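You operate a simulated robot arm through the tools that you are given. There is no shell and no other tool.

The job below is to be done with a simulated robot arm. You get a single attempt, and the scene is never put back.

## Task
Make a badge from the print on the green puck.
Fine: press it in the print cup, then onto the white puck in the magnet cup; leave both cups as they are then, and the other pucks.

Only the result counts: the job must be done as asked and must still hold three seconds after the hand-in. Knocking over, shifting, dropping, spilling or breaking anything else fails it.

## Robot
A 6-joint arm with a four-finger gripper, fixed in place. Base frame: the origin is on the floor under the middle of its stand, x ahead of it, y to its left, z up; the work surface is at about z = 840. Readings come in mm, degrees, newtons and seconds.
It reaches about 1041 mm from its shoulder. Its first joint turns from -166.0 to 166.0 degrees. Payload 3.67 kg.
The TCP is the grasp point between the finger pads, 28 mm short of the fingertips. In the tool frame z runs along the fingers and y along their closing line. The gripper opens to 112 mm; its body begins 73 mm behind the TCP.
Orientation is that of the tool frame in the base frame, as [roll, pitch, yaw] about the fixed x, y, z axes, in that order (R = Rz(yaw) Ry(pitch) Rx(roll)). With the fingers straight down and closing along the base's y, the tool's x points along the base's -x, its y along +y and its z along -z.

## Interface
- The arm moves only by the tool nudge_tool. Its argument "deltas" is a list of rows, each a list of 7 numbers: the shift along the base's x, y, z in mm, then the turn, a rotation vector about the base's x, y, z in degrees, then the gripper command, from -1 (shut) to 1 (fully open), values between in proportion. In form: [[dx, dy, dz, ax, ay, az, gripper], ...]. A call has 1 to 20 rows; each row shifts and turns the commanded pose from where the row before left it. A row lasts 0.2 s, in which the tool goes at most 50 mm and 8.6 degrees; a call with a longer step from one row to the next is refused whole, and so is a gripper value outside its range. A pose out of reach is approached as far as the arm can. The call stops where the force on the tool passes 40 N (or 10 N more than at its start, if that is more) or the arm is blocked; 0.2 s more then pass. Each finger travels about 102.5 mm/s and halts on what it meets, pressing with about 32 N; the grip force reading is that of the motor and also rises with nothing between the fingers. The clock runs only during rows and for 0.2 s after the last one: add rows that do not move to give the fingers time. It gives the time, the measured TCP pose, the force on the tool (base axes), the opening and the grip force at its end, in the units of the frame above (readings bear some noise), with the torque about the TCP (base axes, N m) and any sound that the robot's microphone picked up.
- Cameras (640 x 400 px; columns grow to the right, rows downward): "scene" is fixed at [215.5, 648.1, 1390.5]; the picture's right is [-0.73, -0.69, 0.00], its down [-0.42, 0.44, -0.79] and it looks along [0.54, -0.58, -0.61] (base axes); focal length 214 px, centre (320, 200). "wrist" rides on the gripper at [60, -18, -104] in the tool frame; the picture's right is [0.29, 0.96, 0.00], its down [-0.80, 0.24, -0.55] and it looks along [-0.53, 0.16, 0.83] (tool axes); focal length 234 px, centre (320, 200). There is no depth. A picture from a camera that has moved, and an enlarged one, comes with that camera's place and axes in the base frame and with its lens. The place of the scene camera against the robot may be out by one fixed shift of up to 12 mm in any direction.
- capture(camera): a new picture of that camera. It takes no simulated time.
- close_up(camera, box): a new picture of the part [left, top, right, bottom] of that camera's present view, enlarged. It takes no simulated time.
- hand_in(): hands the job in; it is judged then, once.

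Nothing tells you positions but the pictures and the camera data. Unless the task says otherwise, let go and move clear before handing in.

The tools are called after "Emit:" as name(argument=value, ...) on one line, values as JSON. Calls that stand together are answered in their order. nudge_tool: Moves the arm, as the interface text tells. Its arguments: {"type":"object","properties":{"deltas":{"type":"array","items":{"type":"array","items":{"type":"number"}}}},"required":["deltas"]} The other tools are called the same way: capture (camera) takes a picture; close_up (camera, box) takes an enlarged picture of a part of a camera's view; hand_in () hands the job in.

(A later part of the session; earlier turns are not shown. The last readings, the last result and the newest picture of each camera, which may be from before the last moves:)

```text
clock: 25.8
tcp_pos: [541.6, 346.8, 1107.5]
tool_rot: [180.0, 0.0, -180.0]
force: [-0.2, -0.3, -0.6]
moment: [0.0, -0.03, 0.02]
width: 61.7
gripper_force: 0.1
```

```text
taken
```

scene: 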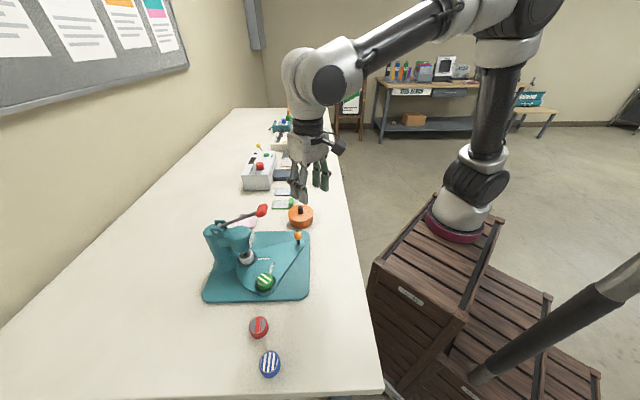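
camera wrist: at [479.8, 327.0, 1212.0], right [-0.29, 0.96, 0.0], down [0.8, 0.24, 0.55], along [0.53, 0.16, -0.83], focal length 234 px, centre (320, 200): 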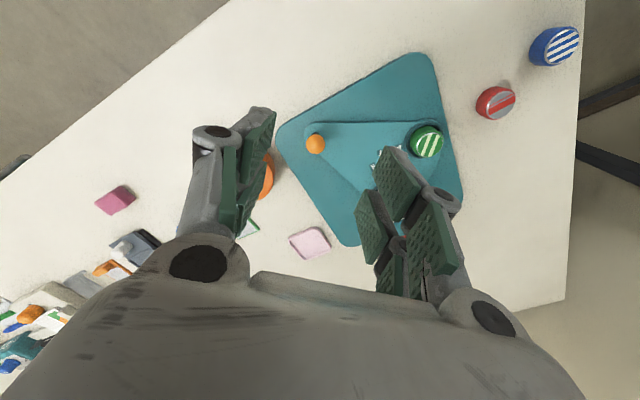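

Emit:
close_up(camera="wrist", box=[270, 110, 430, 210])

Emit:
close_up(camera="wrist", box=[292, 120, 340, 150])

Emit:
close_up(camera="scene", box=[190, 190, 320, 305])

Emit:
close_up(camera="scene", box=[272, 220, 320, 250])

```text
4.00 times, centred on (350, 160) of wrist
camera zoom: at [479.8, 327.0, 1212.0], right [-0.29, 0.96, 0.0], down [0.8, 0.24, 0.55], along [0.53, 0.16, -0.83], focal length 937 px, centre (200, 360)
```

zoom: 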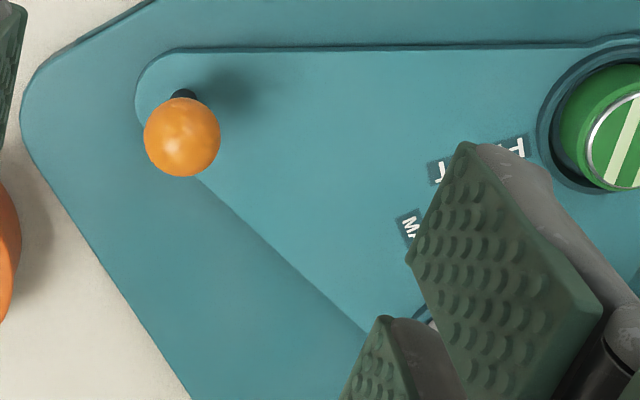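

```text
13.33 times, centred on (316, 135) of wrist
camera zoom: at [479.8, 327.0, 1212.0], right [-0.29, 0.96, 0.0], down [0.8, 0.24, 0.55], along [0.53, 0.16, -0.83], focal length 3122 px, centre (373, 1067)
```

zoom: 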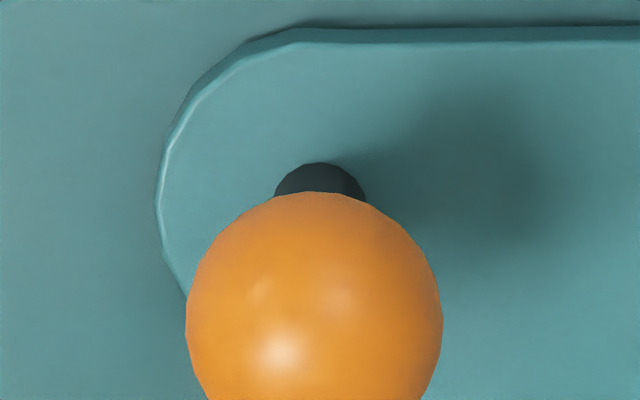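

```text
3.48 times, centred on (255, 248) of scene
camera zoom: at [215.5, 648.1, 1390.5], right [-0.73, -0.69, 0.0], down [-0.42, 0.44, -0.79], along [0.54, -0.58, -0.61], focal length 746 px, centre (546, 35)
```

zoom: 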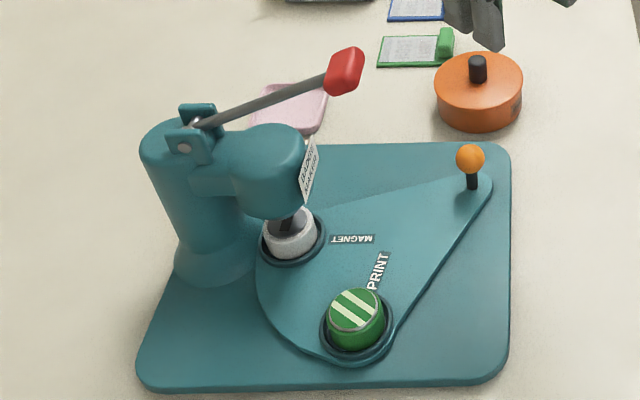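

```text
13.33 times, centred on (296, 235) of scene
camera zoom: at [215.5, 648.1, 1390.5], right [-0.73, -0.69, 0.0], down [-0.42, 0.44, -0.79], along [0.54, -0.58, -0.61], focal length 2860 px, centre (640, -267)
```

zoom: 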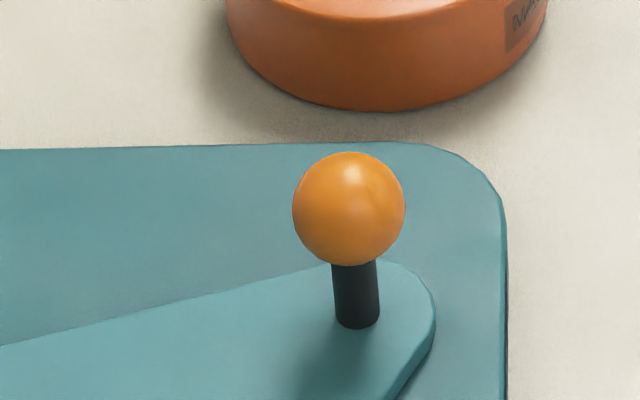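

The knob's ball is near (594, 355, 888) and about 27 mm across. From the cups and labels I place the pivot near (600, 442). I'll turn the tool 86° so the fingers can straddle the ball along its path, and hover above it.

Emit:
nudge_tool(deltas=[[5.45, 0.9, -5, 0, 0, 8.6, -0.1], [5.45, 0.9, -5, 0, 0, 8.6, -0.2], [5.45, 0.9, -10, 0, 0, 8.6, -0.2], [5.45, 0.9, -10, 0, 0, 8.6, -0.2], [5.45, 0.9, -10, 0, 0, 8.6, -0.2], [5.45, 0.9, -15, 0, 0, 8.6, -0.2], [5.45, 0.9, -15, 0, 0, 8.6, -0.2], [5.45, 0.9, -15, 0, 0, 8.6, -0.2], [5.45, 0.9, -15, 0, 0, 8.6, -0.2], [5.45, 0.9, -7.8, 0, 0, 8.6, -0.2], [0, 0, 0, 0, 0, 0, -0.2], [0, 0, 0, 0, 0, 0, -0.2]])

Emit:
capture(camera="wrist")

Emit:
capture(camera="scene")

```text
clock: 28.4
tcp_pos: [594.6, 356.4, 999.7]
tool_rot: [179.9, -0.1, -93.9]
force: [0.9, -0.3, 0.4]
moment: [0.0, -0.03, 0.0]
width: 44.9
gripper_force: 0.1
```

```text
taken
camera wrist: at [607.8, 294.1, 1104.7], right [-0.98, -0.22, 0.0], down [-0.18, 0.81, 0.55], along [-0.12, 0.54, -0.83], focal length 234 px, centre (320, 200)
```

wrist: 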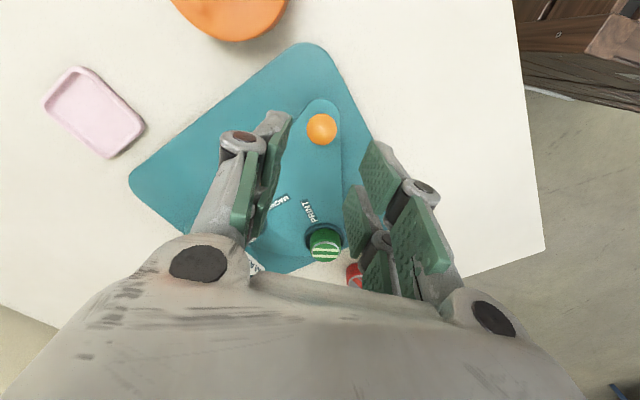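

```text
taken
```

scene: 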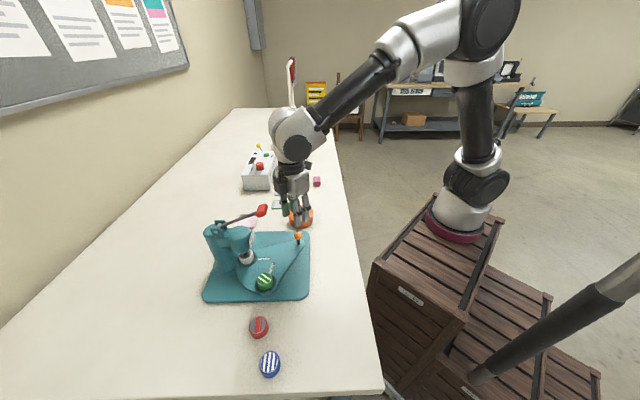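

The ball is right under the grasp axis. I'll enlarge to check it, and look at the plate's layout from this side.

Emit:
close_up(camera="wrist", box=[280, 95, 360, 145])

Emit:
close_up(camera="wrist", box=[230, 150, 390, 275])

Emit:
close_up(camera="scene", box=[200, 160, 328, 260])

```text
8.00 times, centred on (320, 120) of wrist
camera zoom: at [607.8, 294.1, 1104.7], right [-0.98, -0.22, 0.0], down [-0.18, 0.81, 0.55], along [-0.12, 0.54, -0.83], focal length 1873 px, centre (320, 840)
```

zoom: 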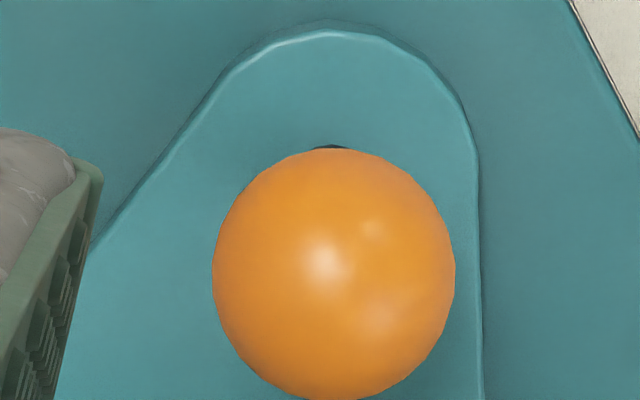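

```text
3.20 times, centred on (310, 212) of wrist
camera zoom: at [607.8, 294.1, 1104.7], right [-0.98, -0.22, 0.0], down [-0.18, 0.81, 0.55], along [-0.12, 0.54, -0.83], focal length 749 px, centre (352, 160)
```

zoom: 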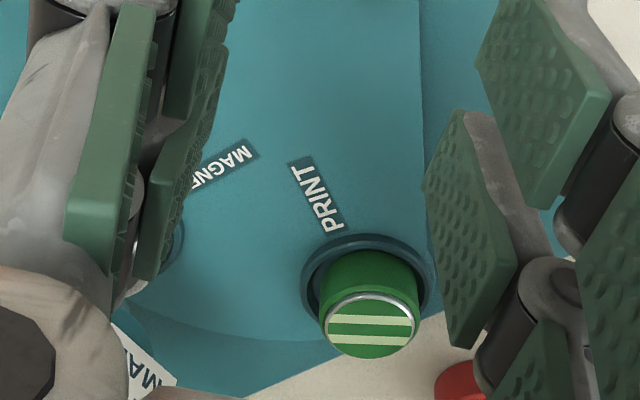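

```text
4.00 times, centred on (264, 210) of scene
camera zoom: at [215.5, 648.1, 1390.5], right [-0.73, -0.69, 0.0], down [-0.42, 0.44, -0.79], along [0.54, -0.58, -0.61], focal length 858 px, centre (544, 160)
```

zoom: 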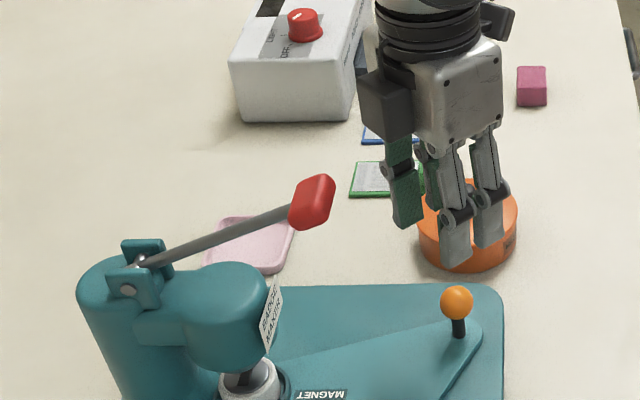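

I'll shift 1.5 mm to centre on the ball and descend, with the fingertips stopping a few mm above the swing plate.

Emit:
nudge_tool(deltas=[[-1.5, 0.5, -20, 0, 0, 0, -0.2], [0, 0, -25, 0, 0, 0, -0.2], [0, 0, -25, 0, 0, 0, -0.2], [0, 0, -20, 0, 0, 0, -0.2], [0, 0, -14, 0, 0, 0, -0.2], [0, 0, 0, 0, 0, 0, -0.2], [0, 0, 0, 0, 0, 0, -0.2]])

Emit:
capture(camera="wrist")

Emit:
close_up(camera="scene", box=[230, 180, 326, 260])

```text
clock: 30.0
tcp_pos: [593.6, 356.8, 894.8]
tool_rot: [180.0, -0.1, -94.0]
force: [0.1, -0.1, 0.6]
moment: [0.0, -0.01, 0.02]
width: 45.1
gripper_force: 0.2
```

```text
taken
camera wrist: at [605.9, 294.6, 1000.4], right [-0.98, -0.22, 0.0], down [-0.18, 0.81, 0.55], along [-0.12, 0.54, -0.83], focal length 234 px, centre (320, 200)
```

wrist: 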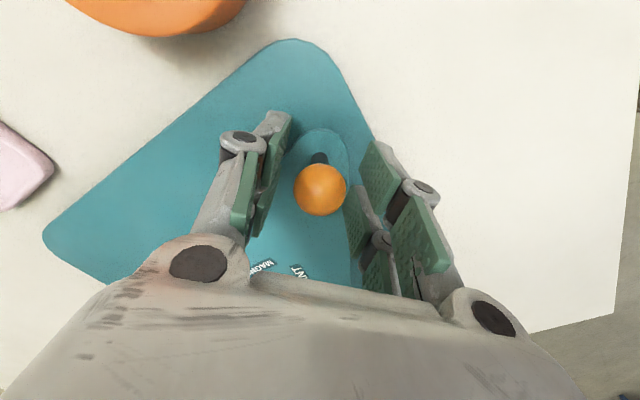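

```text
5.00 times, centred on (278, 220) of scene
camera zoom: at [215.5, 648.1, 1390.5], right [-0.73, -0.69, 0.0], down [-0.42, 0.44, -0.79], along [0.54, -0.58, -0.61], focal length 1072 px, centre (530, 100)
```

zoom: 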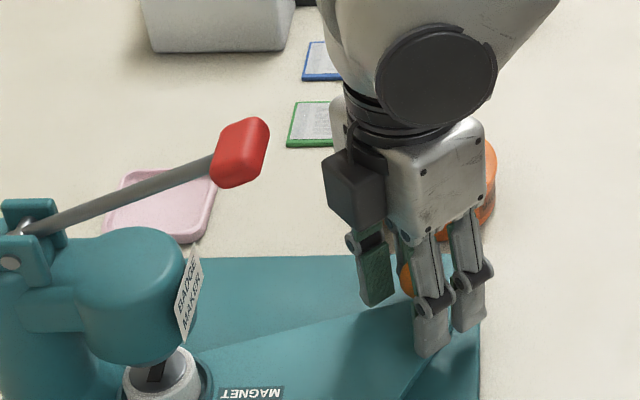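

The ball is between the fingers. I'll narrow them to a loose 33 mm straddle and try a first small swing of 12° to confirm the pivot.

Emit:
nudge_tool(deltas=[[0, 0, 0, 0, 0, 0, -0.3], [0, 0, 0, 0, 0, 0, -0.41], [-5.96, 0.68, 0, 0, 0, -4, -0.41], [-5.91, 1.11, 0, 0, 0, -4, -0.41], [-5.79, 1.52, 0, 0, 0, -4, -0.41], [0, 0, 0, 0, 0, 0, -0.41]])

Emit:
capture(camera="wrist")

Emit:
close_up(camera="scene", box=[190, 190, 326, 305])

```text
clock: 31.4
tcp_pos: [575.9, 359.8, 895.1]
tool_rot: [179.9, 0.1, -106.0]
force: [0.6, -0.3, 0.0]
moment: [0.03, 0.02, 0.02]
width: 33.0
gripper_force: 0.1
```

```text
taken
camera wrist: at [575.3, 295.9, 1000.9], right [-1.0, -0.01, 0.0], down [-0.01, 0.83, 0.55], along [-0.01, 0.55, -0.83], focal length 234 px, centre (320, 200)
```

wrist: 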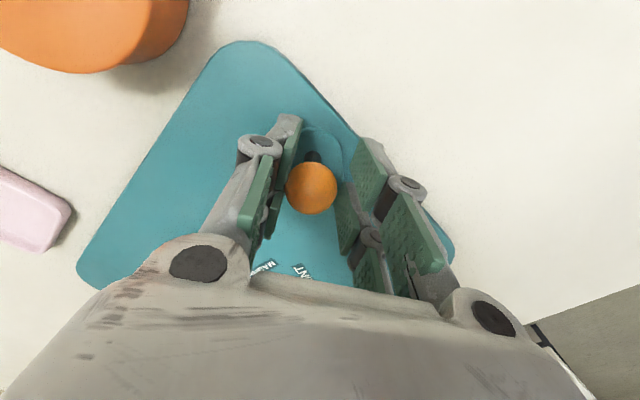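

```text
3.48 times, centred on (258, 248) of scene
camera zoom: at [215.5, 648.1, 1390.5], right [-0.73, -0.69, 0.0], down [-0.42, 0.44, -0.79], along [0.54, -0.58, -0.61], focal length 746 px, centre (536, 35)
```

zoom: 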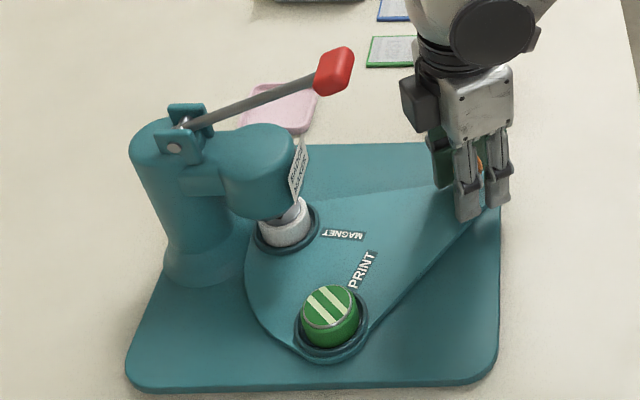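

The plate follows smoothly with almost no force, and the green puck is moving toward the press head. I'll continue along the arc.

Emit:
nudge_tool(deltas=[[-5.7, 1.93, 0, 0, 0, -4, -0.41], [-5.54, 2.31, 0, 0, 0, -4, -0.41], [-5.35, 2.69, 0, 0, 0, -4, -0.41], [-5.17, 3.07, 0, 0, 0, -4, -0.41], [-4.94, 3.41, 0, 0, 0, -4, -0.41], [-4.69, 3.75, 0, 0, 0, -4, -0.41], [-4.41, 4.07, 0, 0, 0, -4, -0.41], [-4.12, 4.37, 0, 0, 0, -4, -0.41], [-3.8, 4.64, 0, 0, 0, -4, -0.41], [0, 0, 0, 0, 0, 0, -0.41]])

Emit:
capture(camera="wrist")

Emit:
close_up(camera="scene", box=[190, 190, 326, 305])

```text
clock: 33.6
tcp_pos: [531.8, 390.0, 896.1]
tool_rot: [179.9, 0.0, -142.1]
force: [-0.3, -0.5, 0.4]
moment: [-0.01, 0.0, -0.01]
width: 33.2
gripper_force: 0.1
```

```text
taken
camera wrist: at [494.7, 338.2, 1000.4], right [-0.82, 0.58, 0.0], down [0.48, 0.68, 0.55], along [0.32, 0.45, -0.83], focal length 234 px, centre (320, 200)
```

wrist: 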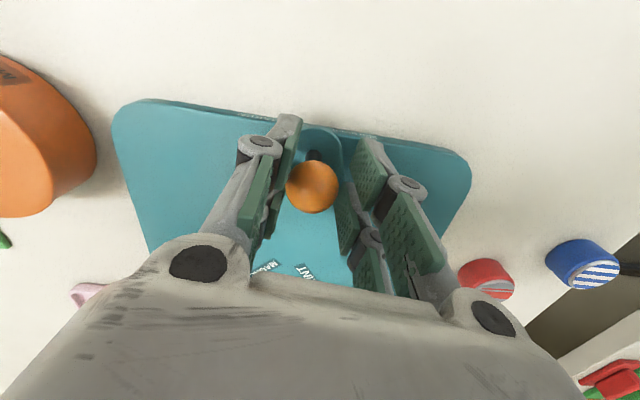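

```text
3.48 times, centred on (258, 248) of scene
camera zoom: at [215.5, 648.1, 1390.5], right [-0.73, -0.69, 0.0], down [-0.42, 0.44, -0.79], along [0.54, -0.58, -0.61], focal length 746 px, centre (536, 35)
```

zoom: 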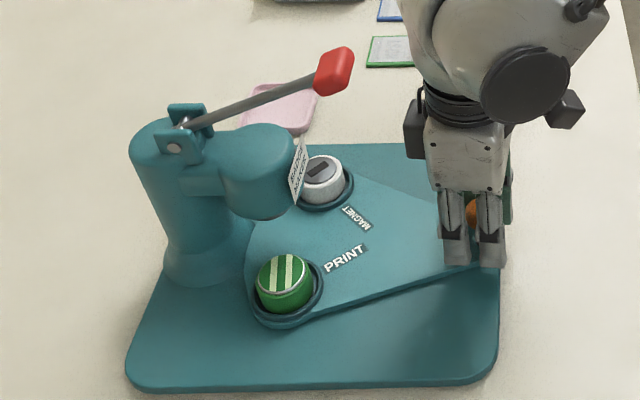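

Everything follows the expected arc: the magnet cup has left the head and the green puck is approaching it. I'll swing further.

Emit:
nudge_tool(deltas=[[-3.47, 4.89, 0, 0, 0, -4, -0.41], [-3.12, 5.14, 0, 0, 0, -4, -0.41], [-2.77, 5.33, 0, 0, 0, -4, -0.41], [-2.37, 5.51, 0, 0, 0, -4, -0.41], [-1.99, 5.66, 0, 0, 0, -4, -0.41], [0, 0, 0, 0, 0, 0, -0.41]])

Emit:
capture(camera="wrist")

Emit:
close_up(camera="scene", box=[190, 190, 326, 305])

```text
clock: 35.0
tcp_pos: [519.1, 416.7, 895.5]
tool_rot: [179.9, -0.1, -162.1]
force: [-0.2, 0.9, -0.1]
moment: [0.03, -0.04, -0.01]
width: 33.2
gripper_force: 0.3
```

```text
taken
camera wrist: at [466.3, 380.1, 1000.9], right [-0.57, 0.82, 0.0], down [0.69, 0.47, 0.55], along [0.45, 0.32, -0.83], focal length 234 px, centre (320, 200)
```

wrist: 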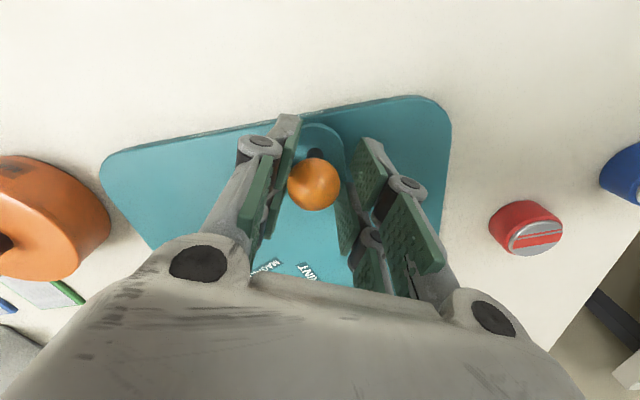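

```text
3.48 times, centred on (258, 248) of scene
camera zoom: at [215.5, 648.1, 1390.5], right [-0.73, -0.69, 0.0], down [-0.42, 0.44, -0.79], along [0.54, -0.58, -0.61], focal length 746 px, centre (536, 35)
```

zoom: 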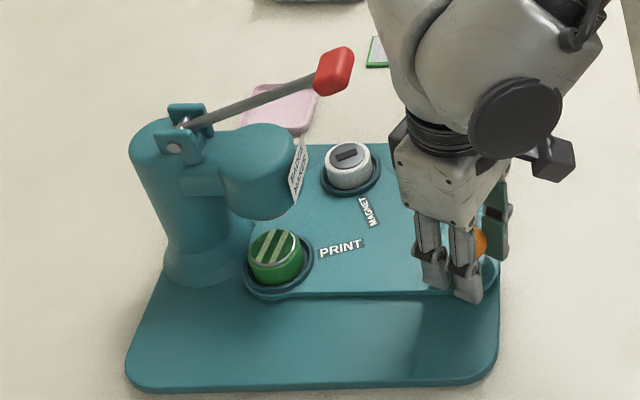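

Emit:
nudge_tool(deltas=[[-0.84, 2.88, 0, 0, 0, -2, -0.41], [-0.75, 2.91, 0, 0, 0, -2, -0.41], [-0.63, 2.93, 0, 0, 0, -2, -0.41], [-0.54, 2.96, 0, 0, 0, -2, -0.41], [0, 0, 0, 0, 0, 0, -0.41]])

Emit:
capture(camera="wrist")

Emit:
close_up(camera="scene", box=[190, 190, 326, 305])

```text
clock: 36.2
tcp_pos: [515.5, 427.5, 897.1]
tool_rot: [179.9, -0.1, -169.9]
force: [0.4, -0.5, -0.5]
moment: [-0.01, -0.03, 0.0]
width: 32.9
gripper_force: 0.3
```

```text
taken
camera wrist: at [459.2, 398.7, 1001.3], right [-0.45, 0.89, 0.0], down [0.74, 0.37, 0.55], along [0.49, 0.25, -0.83], focal length 234 px, centre (320, 200)
```

wrist: 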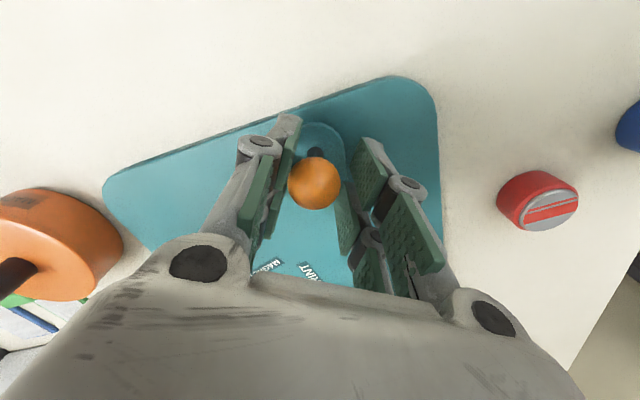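

```text
3.48 times, centred on (258, 248) of scene
camera zoom: at [215.5, 648.1, 1390.5], right [-0.73, -0.69, 0.0], down [-0.42, 0.44, -0.79], along [0.54, -0.58, -0.61], focal length 746 px, centre (536, 35)
```

zoom: 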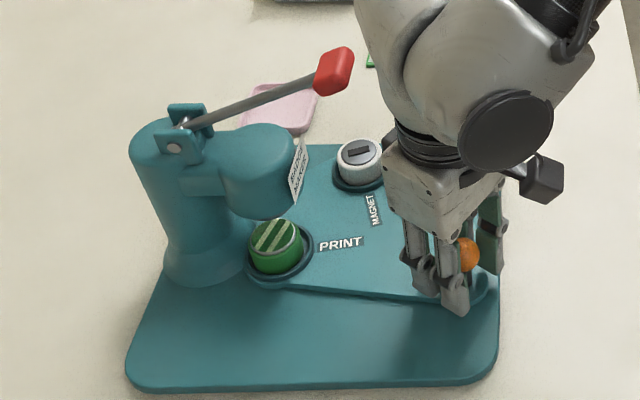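

No stop reached yet, and the print cup still needs about 8–10° to reach the head axis. I'll continue in small steps and watch the force.

Emit:
nudge_tool(deltas=[[-0.44, 2.97, 0, 0, 0, -2, -0.41], [-0.33, 2.98, 0, 0, 0, -2, -0.41], [-0.22, 2.99, 0, 0, 0, -2, -0.41], [0, 0, 0, 0, 0, 0, -0.41]])

Emit:
close_up(camera="scene", box=[190, 190, 326, 305])

Emit:
capture(camera="wrist")

```text
clock: 37.2
tcp_pos: [515.0, 437.7, 895.6]
tool_rot: [179.9, -0.1, -176.0]
force: [-0.4, 0.0, -0.3]
moment: [-0.02, 0.02, 0.02]
width: 32.8
gripper_force: 0.1
```

```text
3.48 times, centred on (258, 248) of scene
camera zoom: at [215.5, 648.1, 1390.5], right [-0.73, -0.69, 0.0], down [-0.42, 0.44, -0.79], along [0.54, -0.58, -0.61], focal length 746 px, centre (536, 35)
```

zoom: 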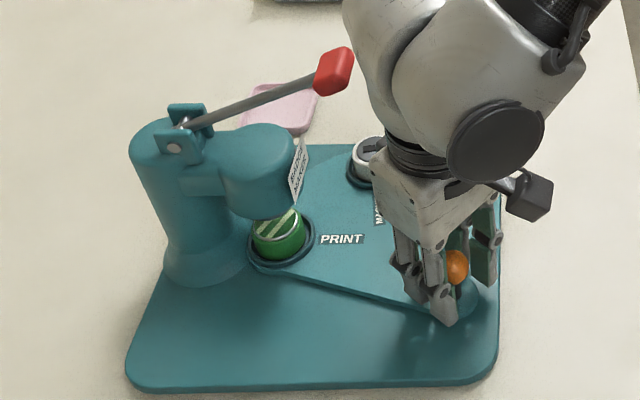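

```text
taken
camera wrist: at [455.5, 414.1, 1000.7], right [-0.35, 0.94, 0.0], down [0.78, 0.29, 0.55], along [0.52, 0.2, -0.83], focal length 234 px, centre (320, 200)
```

wrist: 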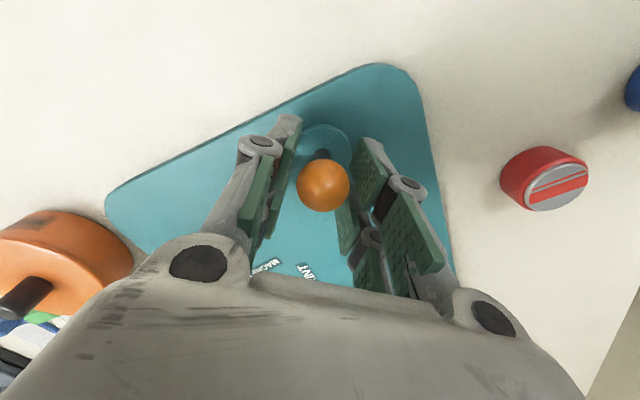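

The ball has jumped ahead to the middle of the fingers, so the plate seems to have snapped into a detent. I'll compare the green cup's place with where the white one was at the start.

Emit:
close_up(camera="scene", box=[180, 190, 340, 290])

Emit:
close_up(camera="scene", box=[222, 225, 286, 265])

Emit:
close_up(camera="wrist", box=[256, 130, 384, 210])

```text
4.00 times, centred on (260, 240) of scene
camera zoom: at [215.5, 648.1, 1390.5], right [-0.73, -0.69, 0.0], down [-0.42, 0.44, -0.79], along [0.54, -0.58, -0.61], focal length 858 px, centre (560, 40)
```

zoom: 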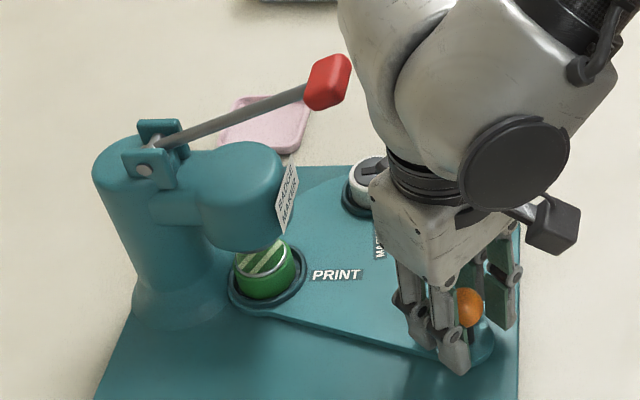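

```text
10.00 times, centred on (254, 245) of scene
camera zoom: at [215.5, 648.1, 1390.5], right [-0.73, -0.69, 0.0], down [-0.42, 0.44, -0.79], along [0.54, -0.58, -0.61], focal length 2145 px, centre (980, -250)
```

zoom: 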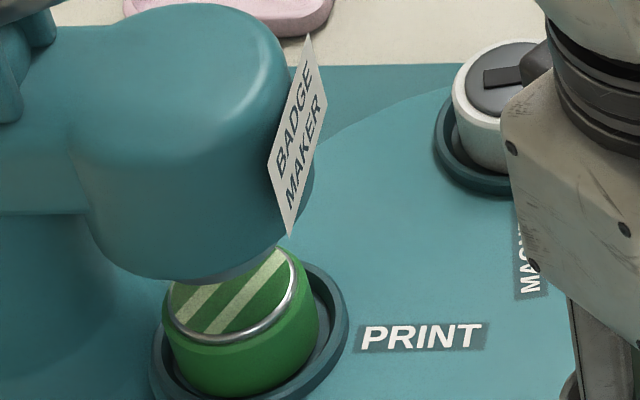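

```text
5.00 times, centred on (320, 170) of wrist
camera zoom: at [455.5, 414.1, 1000.7], right [-0.35, 0.94, 0.0], down [0.78, 0.29, 0.55], along [0.52, 0.2, -0.83], focal length 1171 px, centre (320, 350)
```

zoom: 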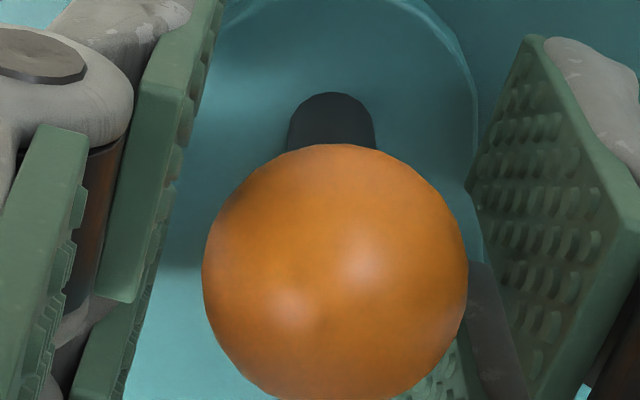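

The green cup now stands exactly where the white one was, so the plate is latched. I'll open the fingers a little and rise straight up clear of the knob.

Emit:
nudge_tool(deltas=[[0, 0, 0, 0, 0, 0, -0.3], [0, 1, 0, 0, 0, 0, -0.2], [0, 0, 0, 0, 0, 0, -0.15], [0, 0, 10, 0, 0, 0, -0.15], [0, 0, 20, 0, 0, 0, -0.15], [0, 0, 40, 0, 0, 0, -0.15], [-5, 0, 45, 0, 0, 0, -0.15], [-10, 0, 45, 0, 0, 0, -0.15], [-10, 0, 45, 0, 0, 0, -0.15], [0, 0, 0, 0, 0, 0, -0.15]])

Emit:
capture(camera="wrist")

Emit:
close_up(camera="scene", box=[180, 190, 340, 290])

```text
clock: 39.4
tcp_pos: [489.7, 437.6, 1101.3]
tool_rot: [179.9, -0.1, -176.0]
force: [-1.0, -0.5, 0.3]
moment: [-0.01, 0.02, 0.01]
width: 47.6
gripper_force: 0.0
```

```text
taken
camera wrist: at [430.0, 414.4, 1206.2], right [-0.35, 0.94, 0.0], down [0.78, 0.29, 0.55], along [0.52, 0.2, -0.83], focal length 234 px, centre (320, 200)
```

wrist: 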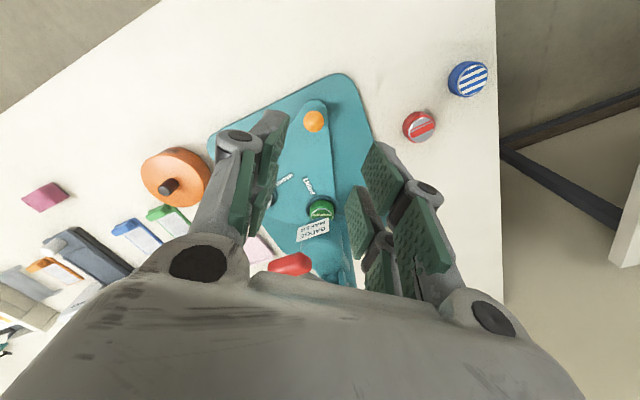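

```text
4.00 times, centred on (260, 240) of scene
camera zoom: at [215.5, 648.1, 1390.5], right [-0.73, -0.69, 0.0], down [-0.42, 0.44, -0.79], along [0.54, -0.58, -0.61], focal length 858 px, centre (560, 40)
```

zoom: 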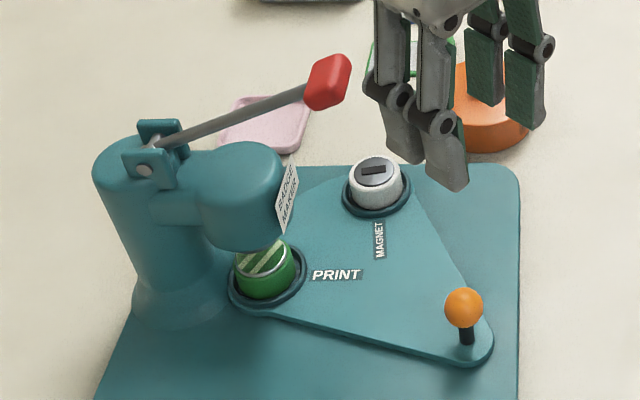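

The plate is at rest with the print cup under the head. Next is the lever: I'll rise above its red knob, turning the tool in line with the lever and closing the fingers.

Emit:
nudge_tool(deltas=[[5, 0, 30, 0, 0, 7.8, -0.5], [15, 1, 30, 0, 0, 7.8, -0.8], [22, 1.5, 20, 0, 0, 7.8, -1], [23, 1.5, 19, 0, 0, 7.8, -1], [23, 1.5, 0, 0, 0, 7.8, -1], [22.85, 1.5, 0, 0, 0, 7.7, -1], [0, 0, 0, 0, 0, 0, -1], [0, 0, 0, 0, 0, 0, -1]])

Emit:
capture(camera="wrist")

Emit:
capture(camera="scene")

```text
clock: 41.2
tcp_pos: [600.4, 445.9, 1199.4]
tool_rot: [179.9, -0.1, -129.3]
force: [0.5, 0.0, -0.1]
moment: [-0.01, 0.03, 0.0]
width: 0.2
gripper_force: 32.1
```

```text
taken
camera wrist: at [575.4, 386.2, 1305.7], right [-0.92, 0.38, 0.0], down [0.32, 0.77, 0.55], along [0.21, 0.51, -0.83], focal length 234 px, centre (320, 200)
```

wrist: 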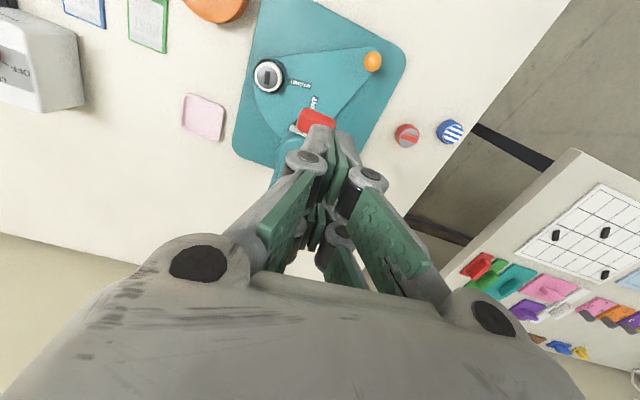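

```text
taken
```

scene: 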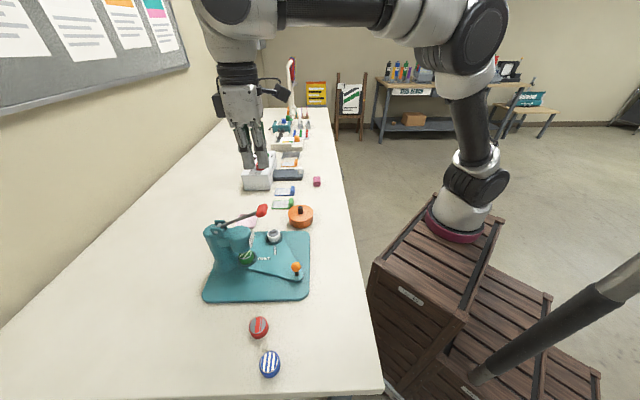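

Emit:
close_up(camera="wrist", box=[256, 90, 384, 170])

Emit:
close_up(camera="scene", box=[240, 190, 288, 220])

Emit:
close_up(camera="scene", box=[190, 190, 318, 305])

```text
5.00 times, centred on (320, 130) of wrist
camera zoom: at [575.4, 386.2, 1305.7], right [-0.92, 0.38, 0.0], down [0.32, 0.77, 0.55], along [0.21, 0.51, -0.83], focal length 1171 px, centre (320, 550)
```

zoom: 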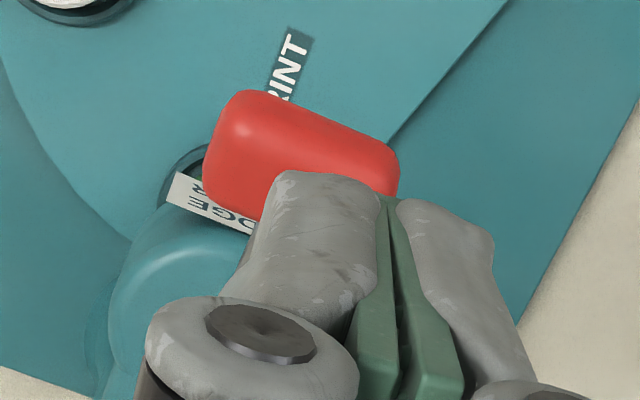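

```text
13.33 times, centred on (264, 205) of scene
camera zoom: at [215.5, 648.1, 1390.5], right [-0.73, -0.69, 0.0], down [-0.42, 0.44, -0.79], along [0.54, -0.58, -0.61], focal length 2860 px, centre (1067, 133)
```

zoom: 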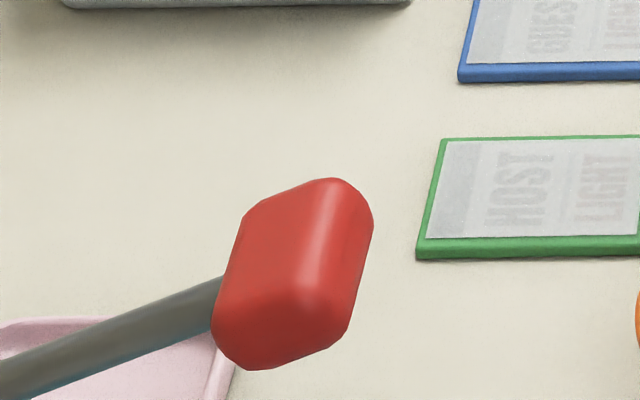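

```text
3.48 times, centred on (254, 248) of scene
camera zoom: at [215.5, 648.1, 1390.5], right [-0.73, -0.69, 0.0], down [-0.42, 0.44, -0.79], along [0.54, -0.58, -0.61], focal length 746 px, centre (550, 35)
```

zoom: 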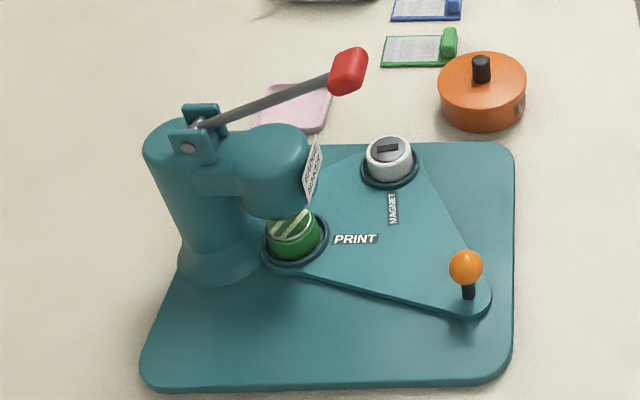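

The red handle is a short crossbar centred near (606.5, 450, 1047). I'll move over it and descend to just above with the fingers shut.

Emit:
nudge_tool(deltas=[[6, 4.5, -10, 0, 0, 0, -1], [0, 0, -35, 0, 0, 0, -1], [0, 0, -35, 0, 0, 0, -1], [0, 0, -18, 0, 0, 0, -1], [0, 0, 0, 0, 0, 0, -1], [0, 0, 0, 0, 0, 0, -1]])

Emit:
close_up(camera="wrist", box=[256, 90, 384, 170])

Emit:
close_up(camera="scene", box=[210, 170, 306, 230])

```text
clock: 42.6
tcp_pos: [606.2, 449.3, 1101.8]
tool_rot: [179.9, 0.0, -129.3]
force: [0.1, -0.3, -0.1]
moment: [0.01, 0.01, 0.0]
width: 0.0
gripper_force: 32.3
```

```text
5.00 times, centred on (320, 130) of wrist
camera zoom: at [581.1, 390.7, 1206.3], right [-0.92, 0.38, 0.0], down [0.32, 0.77, 0.55], along [0.21, 0.51, -0.83], focal length 1171 px, centre (320, 550)
```

zoom: 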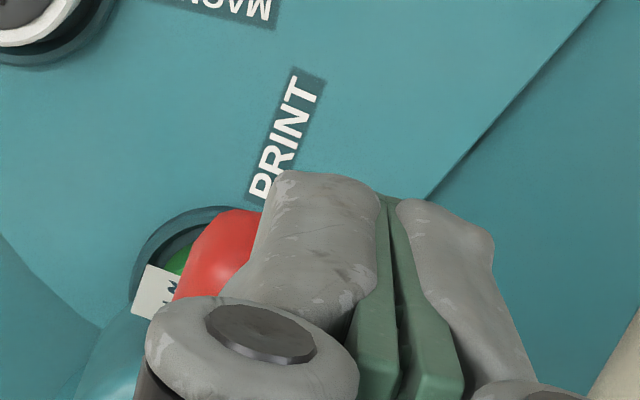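

```text
6.67 times, centred on (258, 200) of scene
camera zoom: at [215.5, 648.1, 1390.5], right [-0.73, -0.69, 0.0], down [-0.42, 0.44, -0.79], along [0.54, -0.58, -0.61], focal length 1430 px, centre (733, 200)
```

zoom: 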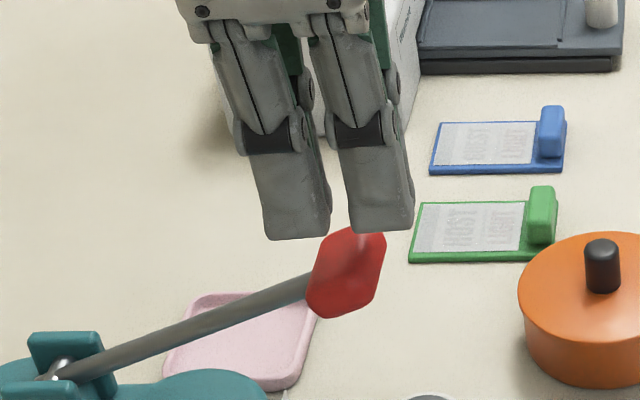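

The fingertips are centred over the crossbar. I'll descend in small steps until I feel it.

Emit:
nudge_tool(deltas=[[0, 0, -3, 0, 0, 0, -1], [0, 0, -3, 0, 0, 0, -1], [0, 0, -3, 0, 0, 0, -1], [0, 0, 0, 0, 0, 0, -1]])

Emit:
close_up(camera="scene", box=[210, 170, 306, 230])

```text
clock: 43.6
tcp_pos: [606.2, 448.8, 1092.8]
tool_rot: [179.9, -0.1, -129.3]
force: [0.2, -0.5, -0.5]
moment: [0.03, 0.0, -0.01]
width: 0.1
gripper_force: 32.0
```

```text
6.67 times, centred on (258, 200) of scene
camera zoom: at [215.5, 648.1, 1390.5], right [-0.73, -0.69, 0.0], down [-0.42, 0.44, -0.79], along [0.54, -0.58, -0.61], focal length 1430 px, centre (733, 200)
```

zoom: 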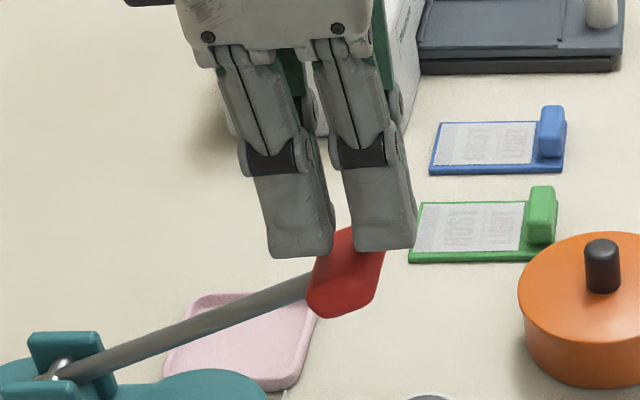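

Emit:
nudge_tool(deltas=[[0, 0, -2, 0, 0, 0, -1], [0, 0, -2, 0, 0, 0, -1], [0, 0, -2, 0, 0, 0, -1], [0, 0, -2, 0, 0, 0, -1], [0, 0, 0, 0, 0, 0, -1]])

Emit:
close_up(camera="scene", box=[190, 170, 318, 270])

```text
clock: 44.8
tcp_pos: [605.8, 449.2, 1084.5]
tool_rot: [180.0, -0.1, -129.3]
force: [-0.1, -0.1, 1.0]
moment: [-0.01, 0.01, 0.0]
width: 5.9
gripper_force: 36.0
```

```text
4.00 times, centred on (254, 220) of scene
camera zoom: at [215.5, 648.1, 1390.5], right [-0.73, -0.69, 0.0], down [-0.42, 0.44, -0.79], along [0.54, -0.58, -0.61], focal length 858 px, centre (584, 120)
```

zoom: 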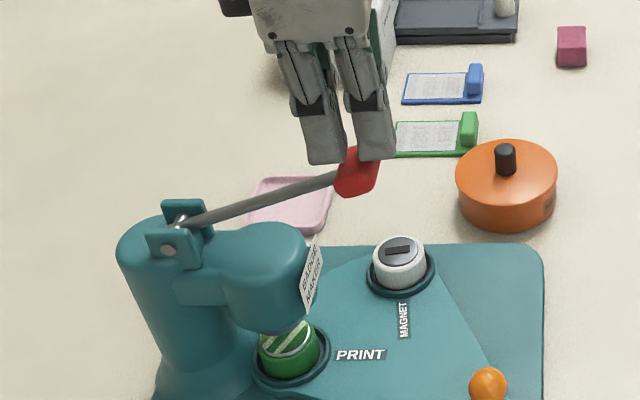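

Emit:
close_up(camera="wrist", box=[240, 90, 400, 190])

Emit:
close_up(camera="scene", box=[244, 180, 300, 225])

```text
4.00 times, centred on (320, 140) of wrist
camera zoom: at [581.5, 390.8, 1189.4], right [-0.92, 0.38, 0.0], down [0.32, 0.77, 0.55], along [0.21, 0.51, -0.83], focal length 937 px, centre (320, 440)
```

zoom: 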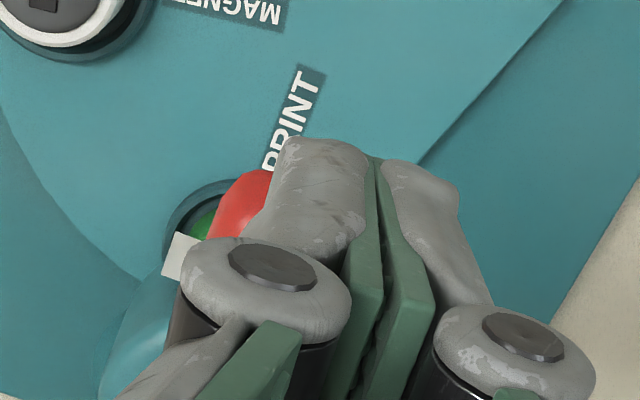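

```text
8.89 times, centred on (272, 202) of scene
camera zoom: at [215.5, 648.1, 1390.5], right [-0.73, -0.69, 0.0], down [-0.42, 0.44, -0.79], along [0.54, -0.58, -0.61], focal length 1906 px, centre (747, 178)
```

zoom: 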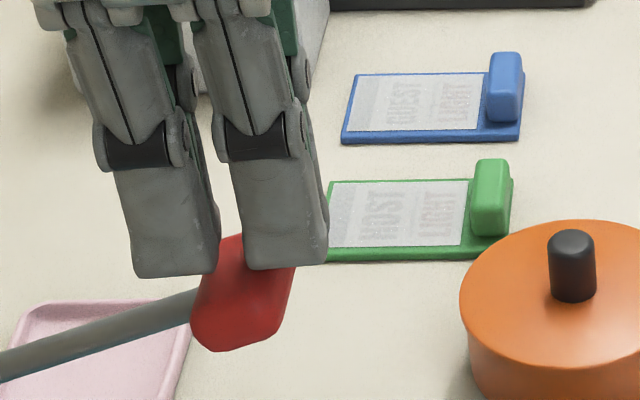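

The lever gives with very little force. The slight finger spread seems to be linkage compliance from pushing on the tips. I'll keep pressing down gently and watch it.

Emit:
nudge_tool(deltas=[[-0.4, -0.5, -2, 0, 0, 0, -1], [-0.4, -0.5, -2, 0, 0, 0, -1], [-0.4, -0.5, -2, 0, 0, 0, -1], [-0.4, -0.5, -2, 0, 0, 0, -1], [0, 0, 0, 0, 0, 0, -1]])

Emit:
close_up(camera="scene", box=[190, 170, 318, 270])

Emit:
close_up(camera="wrist", box=[240, 90, 400, 190])

```text
clock: 46.0
tcp_pos: [603.7, 448.2, 1076.1]
tool_rot: [180.0, -0.1, -129.3]
force: [0.1, 0.6, 0.6]
moment: [-0.03, 0.01, -0.02]
width: 6.0
gripper_force: 35.7
```

```text
4.00 times, centred on (254, 220) of scene
camera zoom: at [215.5, 648.1, 1390.5], right [-0.73, -0.69, 0.0], down [-0.42, 0.44, -0.79], along [0.54, -0.58, -0.61], focal length 858 px, centre (584, 120)
```

zoom: 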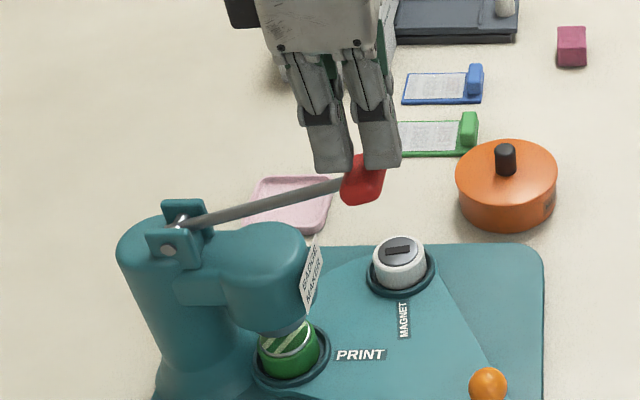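

```text
4.00 times, centred on (320, 140) of wrist
camera zoom: at [580.0, 388.7, 1181.9], right [-0.92, 0.38, 0.0], down [0.32, 0.77, 0.55], along [0.21, 0.51, -0.83], focal length 937 px, centre (320, 440)
```

zoom: 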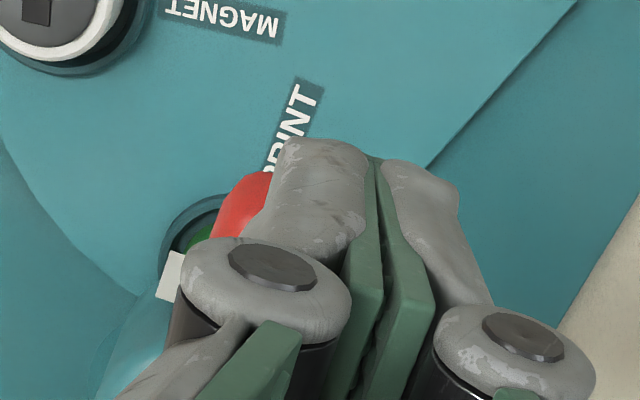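

The lever follows with only about 1 N. I'll go on pressing down.

Emit:
nudge_tool(deltas=[[-0.4, -0.5, -3, 0, 0, 0, -1], [-0.4, -0.5, -3, 0, 0, 0, -1], [-0.3, -0.4, -3, 0, 0, 0, -1], [-0.3, -0.4, -3, 0, 0, 0, -1], [-0.2, -0.3, -3, 0, 0, 0, -1], [0, 0, 0, 0, 0, 0, -1]])

Emit:
close_up(camera="scene", box=[190, 170, 318, 270])

Emit:
capture(camera="wrist")

```text
clock: 47.4
tcp_pos: [603.0, 445.6, 1061.3]
tool_rot: [179.9, -0.1, -129.3]
force: [-0.4, -0.4, 1.0]
moment: [-0.03, 0.01, -0.02]
width: 6.1
gripper_force: 35.6
```

```text
4.00 times, centred on (254, 220) of scene
camera zoom: at [215.5, 648.1, 1390.5], right [-0.73, -0.69, 0.0], down [-0.42, 0.44, -0.79], along [0.54, -0.58, -0.61], focal length 858 px, centre (584, 120)
```

zoom: 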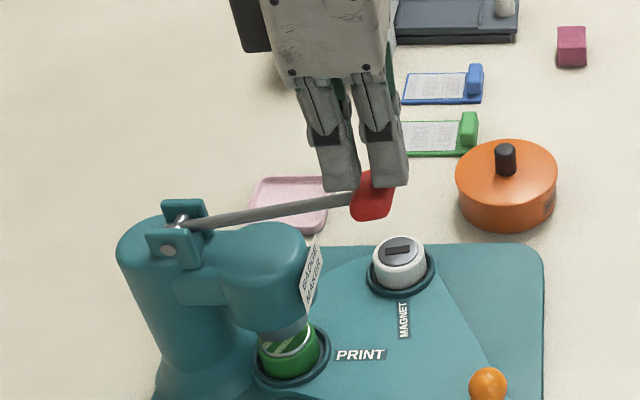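

```text
taken
camera wrist: at [578.5, 386.8, 1166.4], right [-0.92, 0.38, 0.0], down [0.32, 0.77, 0.55], along [0.21, 0.51, -0.83], focal length 234 px, centre (320, 200)
```

wrist: 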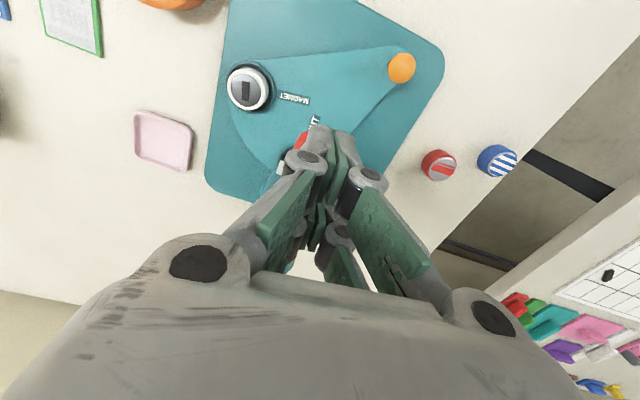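

The lever is nearing horizontal, and the punch appears to be coming down onto the green puck. I'll continue carefully.

Emit:
nudge_tool(deltas=[[-0.2, -0.2, -2, 0, 0, 0, -1], [-0.1, -0.2, -2, 0, 0, 0, -1], [-0.1, -0.1, -2, 0, 0, 0, -1], [0, 0, -2, 0, 0, 0, -1], [0, 0, 0, 0, 0, 0, -1]])

Emit:
close_up(camera="scene", box=[190, 170, 318, 270])

Emit:
close_up(camera="scene", box=[222, 225, 286, 275])

```text
clock: 48.6
tcp_pos: [603.5, 444.9, 1053.5]
tool_rot: [179.9, -0.1, -129.4]
force: [0.3, -0.3, 2.1]
moment: [-0.06, 0.0, 0.0]
width: 5.7
gripper_force: 36.2
```

```text
4.00 times, centred on (254, 220) of scene
camera zoom: at [215.5, 648.1, 1390.5], right [-0.73, -0.69, 0.0], down [-0.42, 0.44, -0.79], along [0.54, -0.58, -0.61], focal length 858 px, centre (584, 120)
```

zoom: 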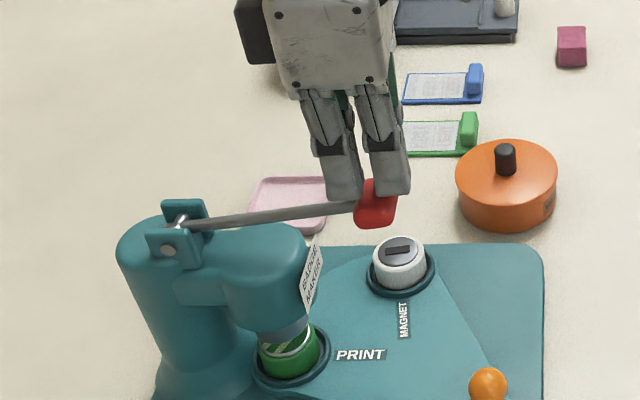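

```text
8.00 times, centred on (254, 250) of scene
camera zoom: at [215.5, 648.1, 1390.5], right [-0.73, -0.69, 0.0], down [-0.42, 0.44, -0.79], along [0.54, -0.58, -0.61], focal length 1716 px, centre (848, -200)
```

zoom: 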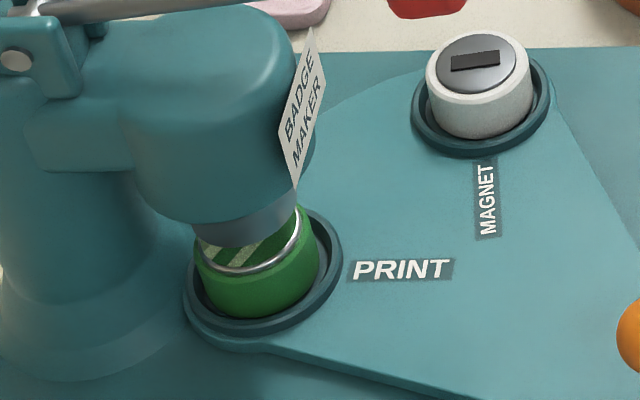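

The die is clearly coming down toward the print. I'll press further in 2 mm steps, listening and watching the force.

Emit:
nudge_tool(deltas=[[0, 0, -2, 0, 0, 0, -1], [0, 0, -2, 0, 0, 0, -1], [0, 0, -2, 0, 0, 0, -1], [0, 0, -2, 0, 0, 0, -1], [0, 0, 0, 0, 0, 0, -1]])

Emit:
close_up(camera="scene", box=[190, 170, 318, 270])

Emit:
close_up(camera="scene", box=[222, 225, 286, 275])

```text
clock: 49.8
tcp_pos: [602.7, 445.9, 1045.1]
tool_rot: [179.9, -0.1, -129.3]
force: [0.3, -1.1, 0.4]
moment: [-0.06, 0.04, 0.01]
width: 6.0
gripper_force: 35.9
```

```text
4.00 times, centred on (254, 220) of scene
camera zoom: at [215.5, 648.1, 1390.5], right [-0.73, -0.69, 0.0], down [-0.42, 0.44, -0.79], along [0.54, -0.58, -0.61], focal length 858 px, centre (584, 120)
```

zoom: 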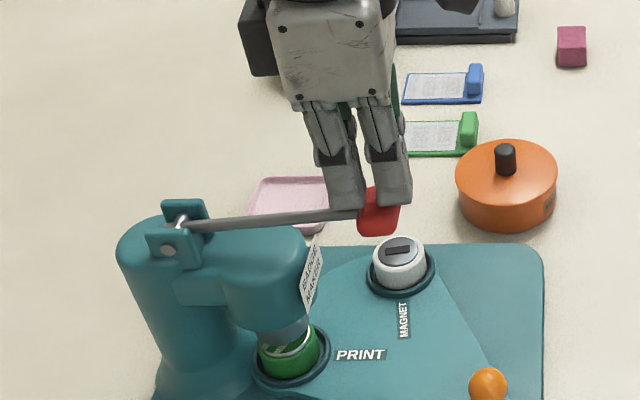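

```text
8.00 times, centred on (254, 250) of scene
camera zoom: at [215.5, 648.1, 1390.5], right [-0.73, -0.69, 0.0], down [-0.42, 0.44, -0.79], along [0.54, -0.58, -0.61], focal length 1716 px, centre (848, -200)
```

zoom: 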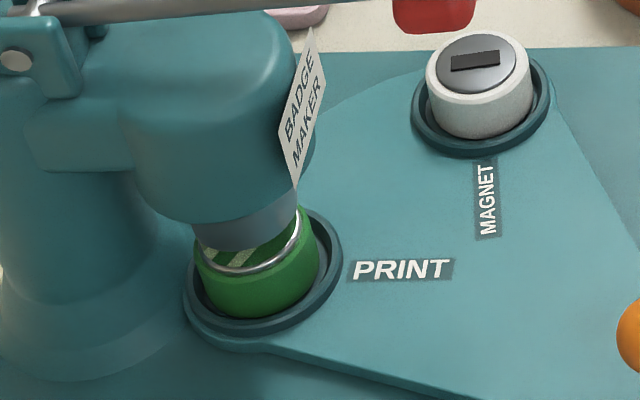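

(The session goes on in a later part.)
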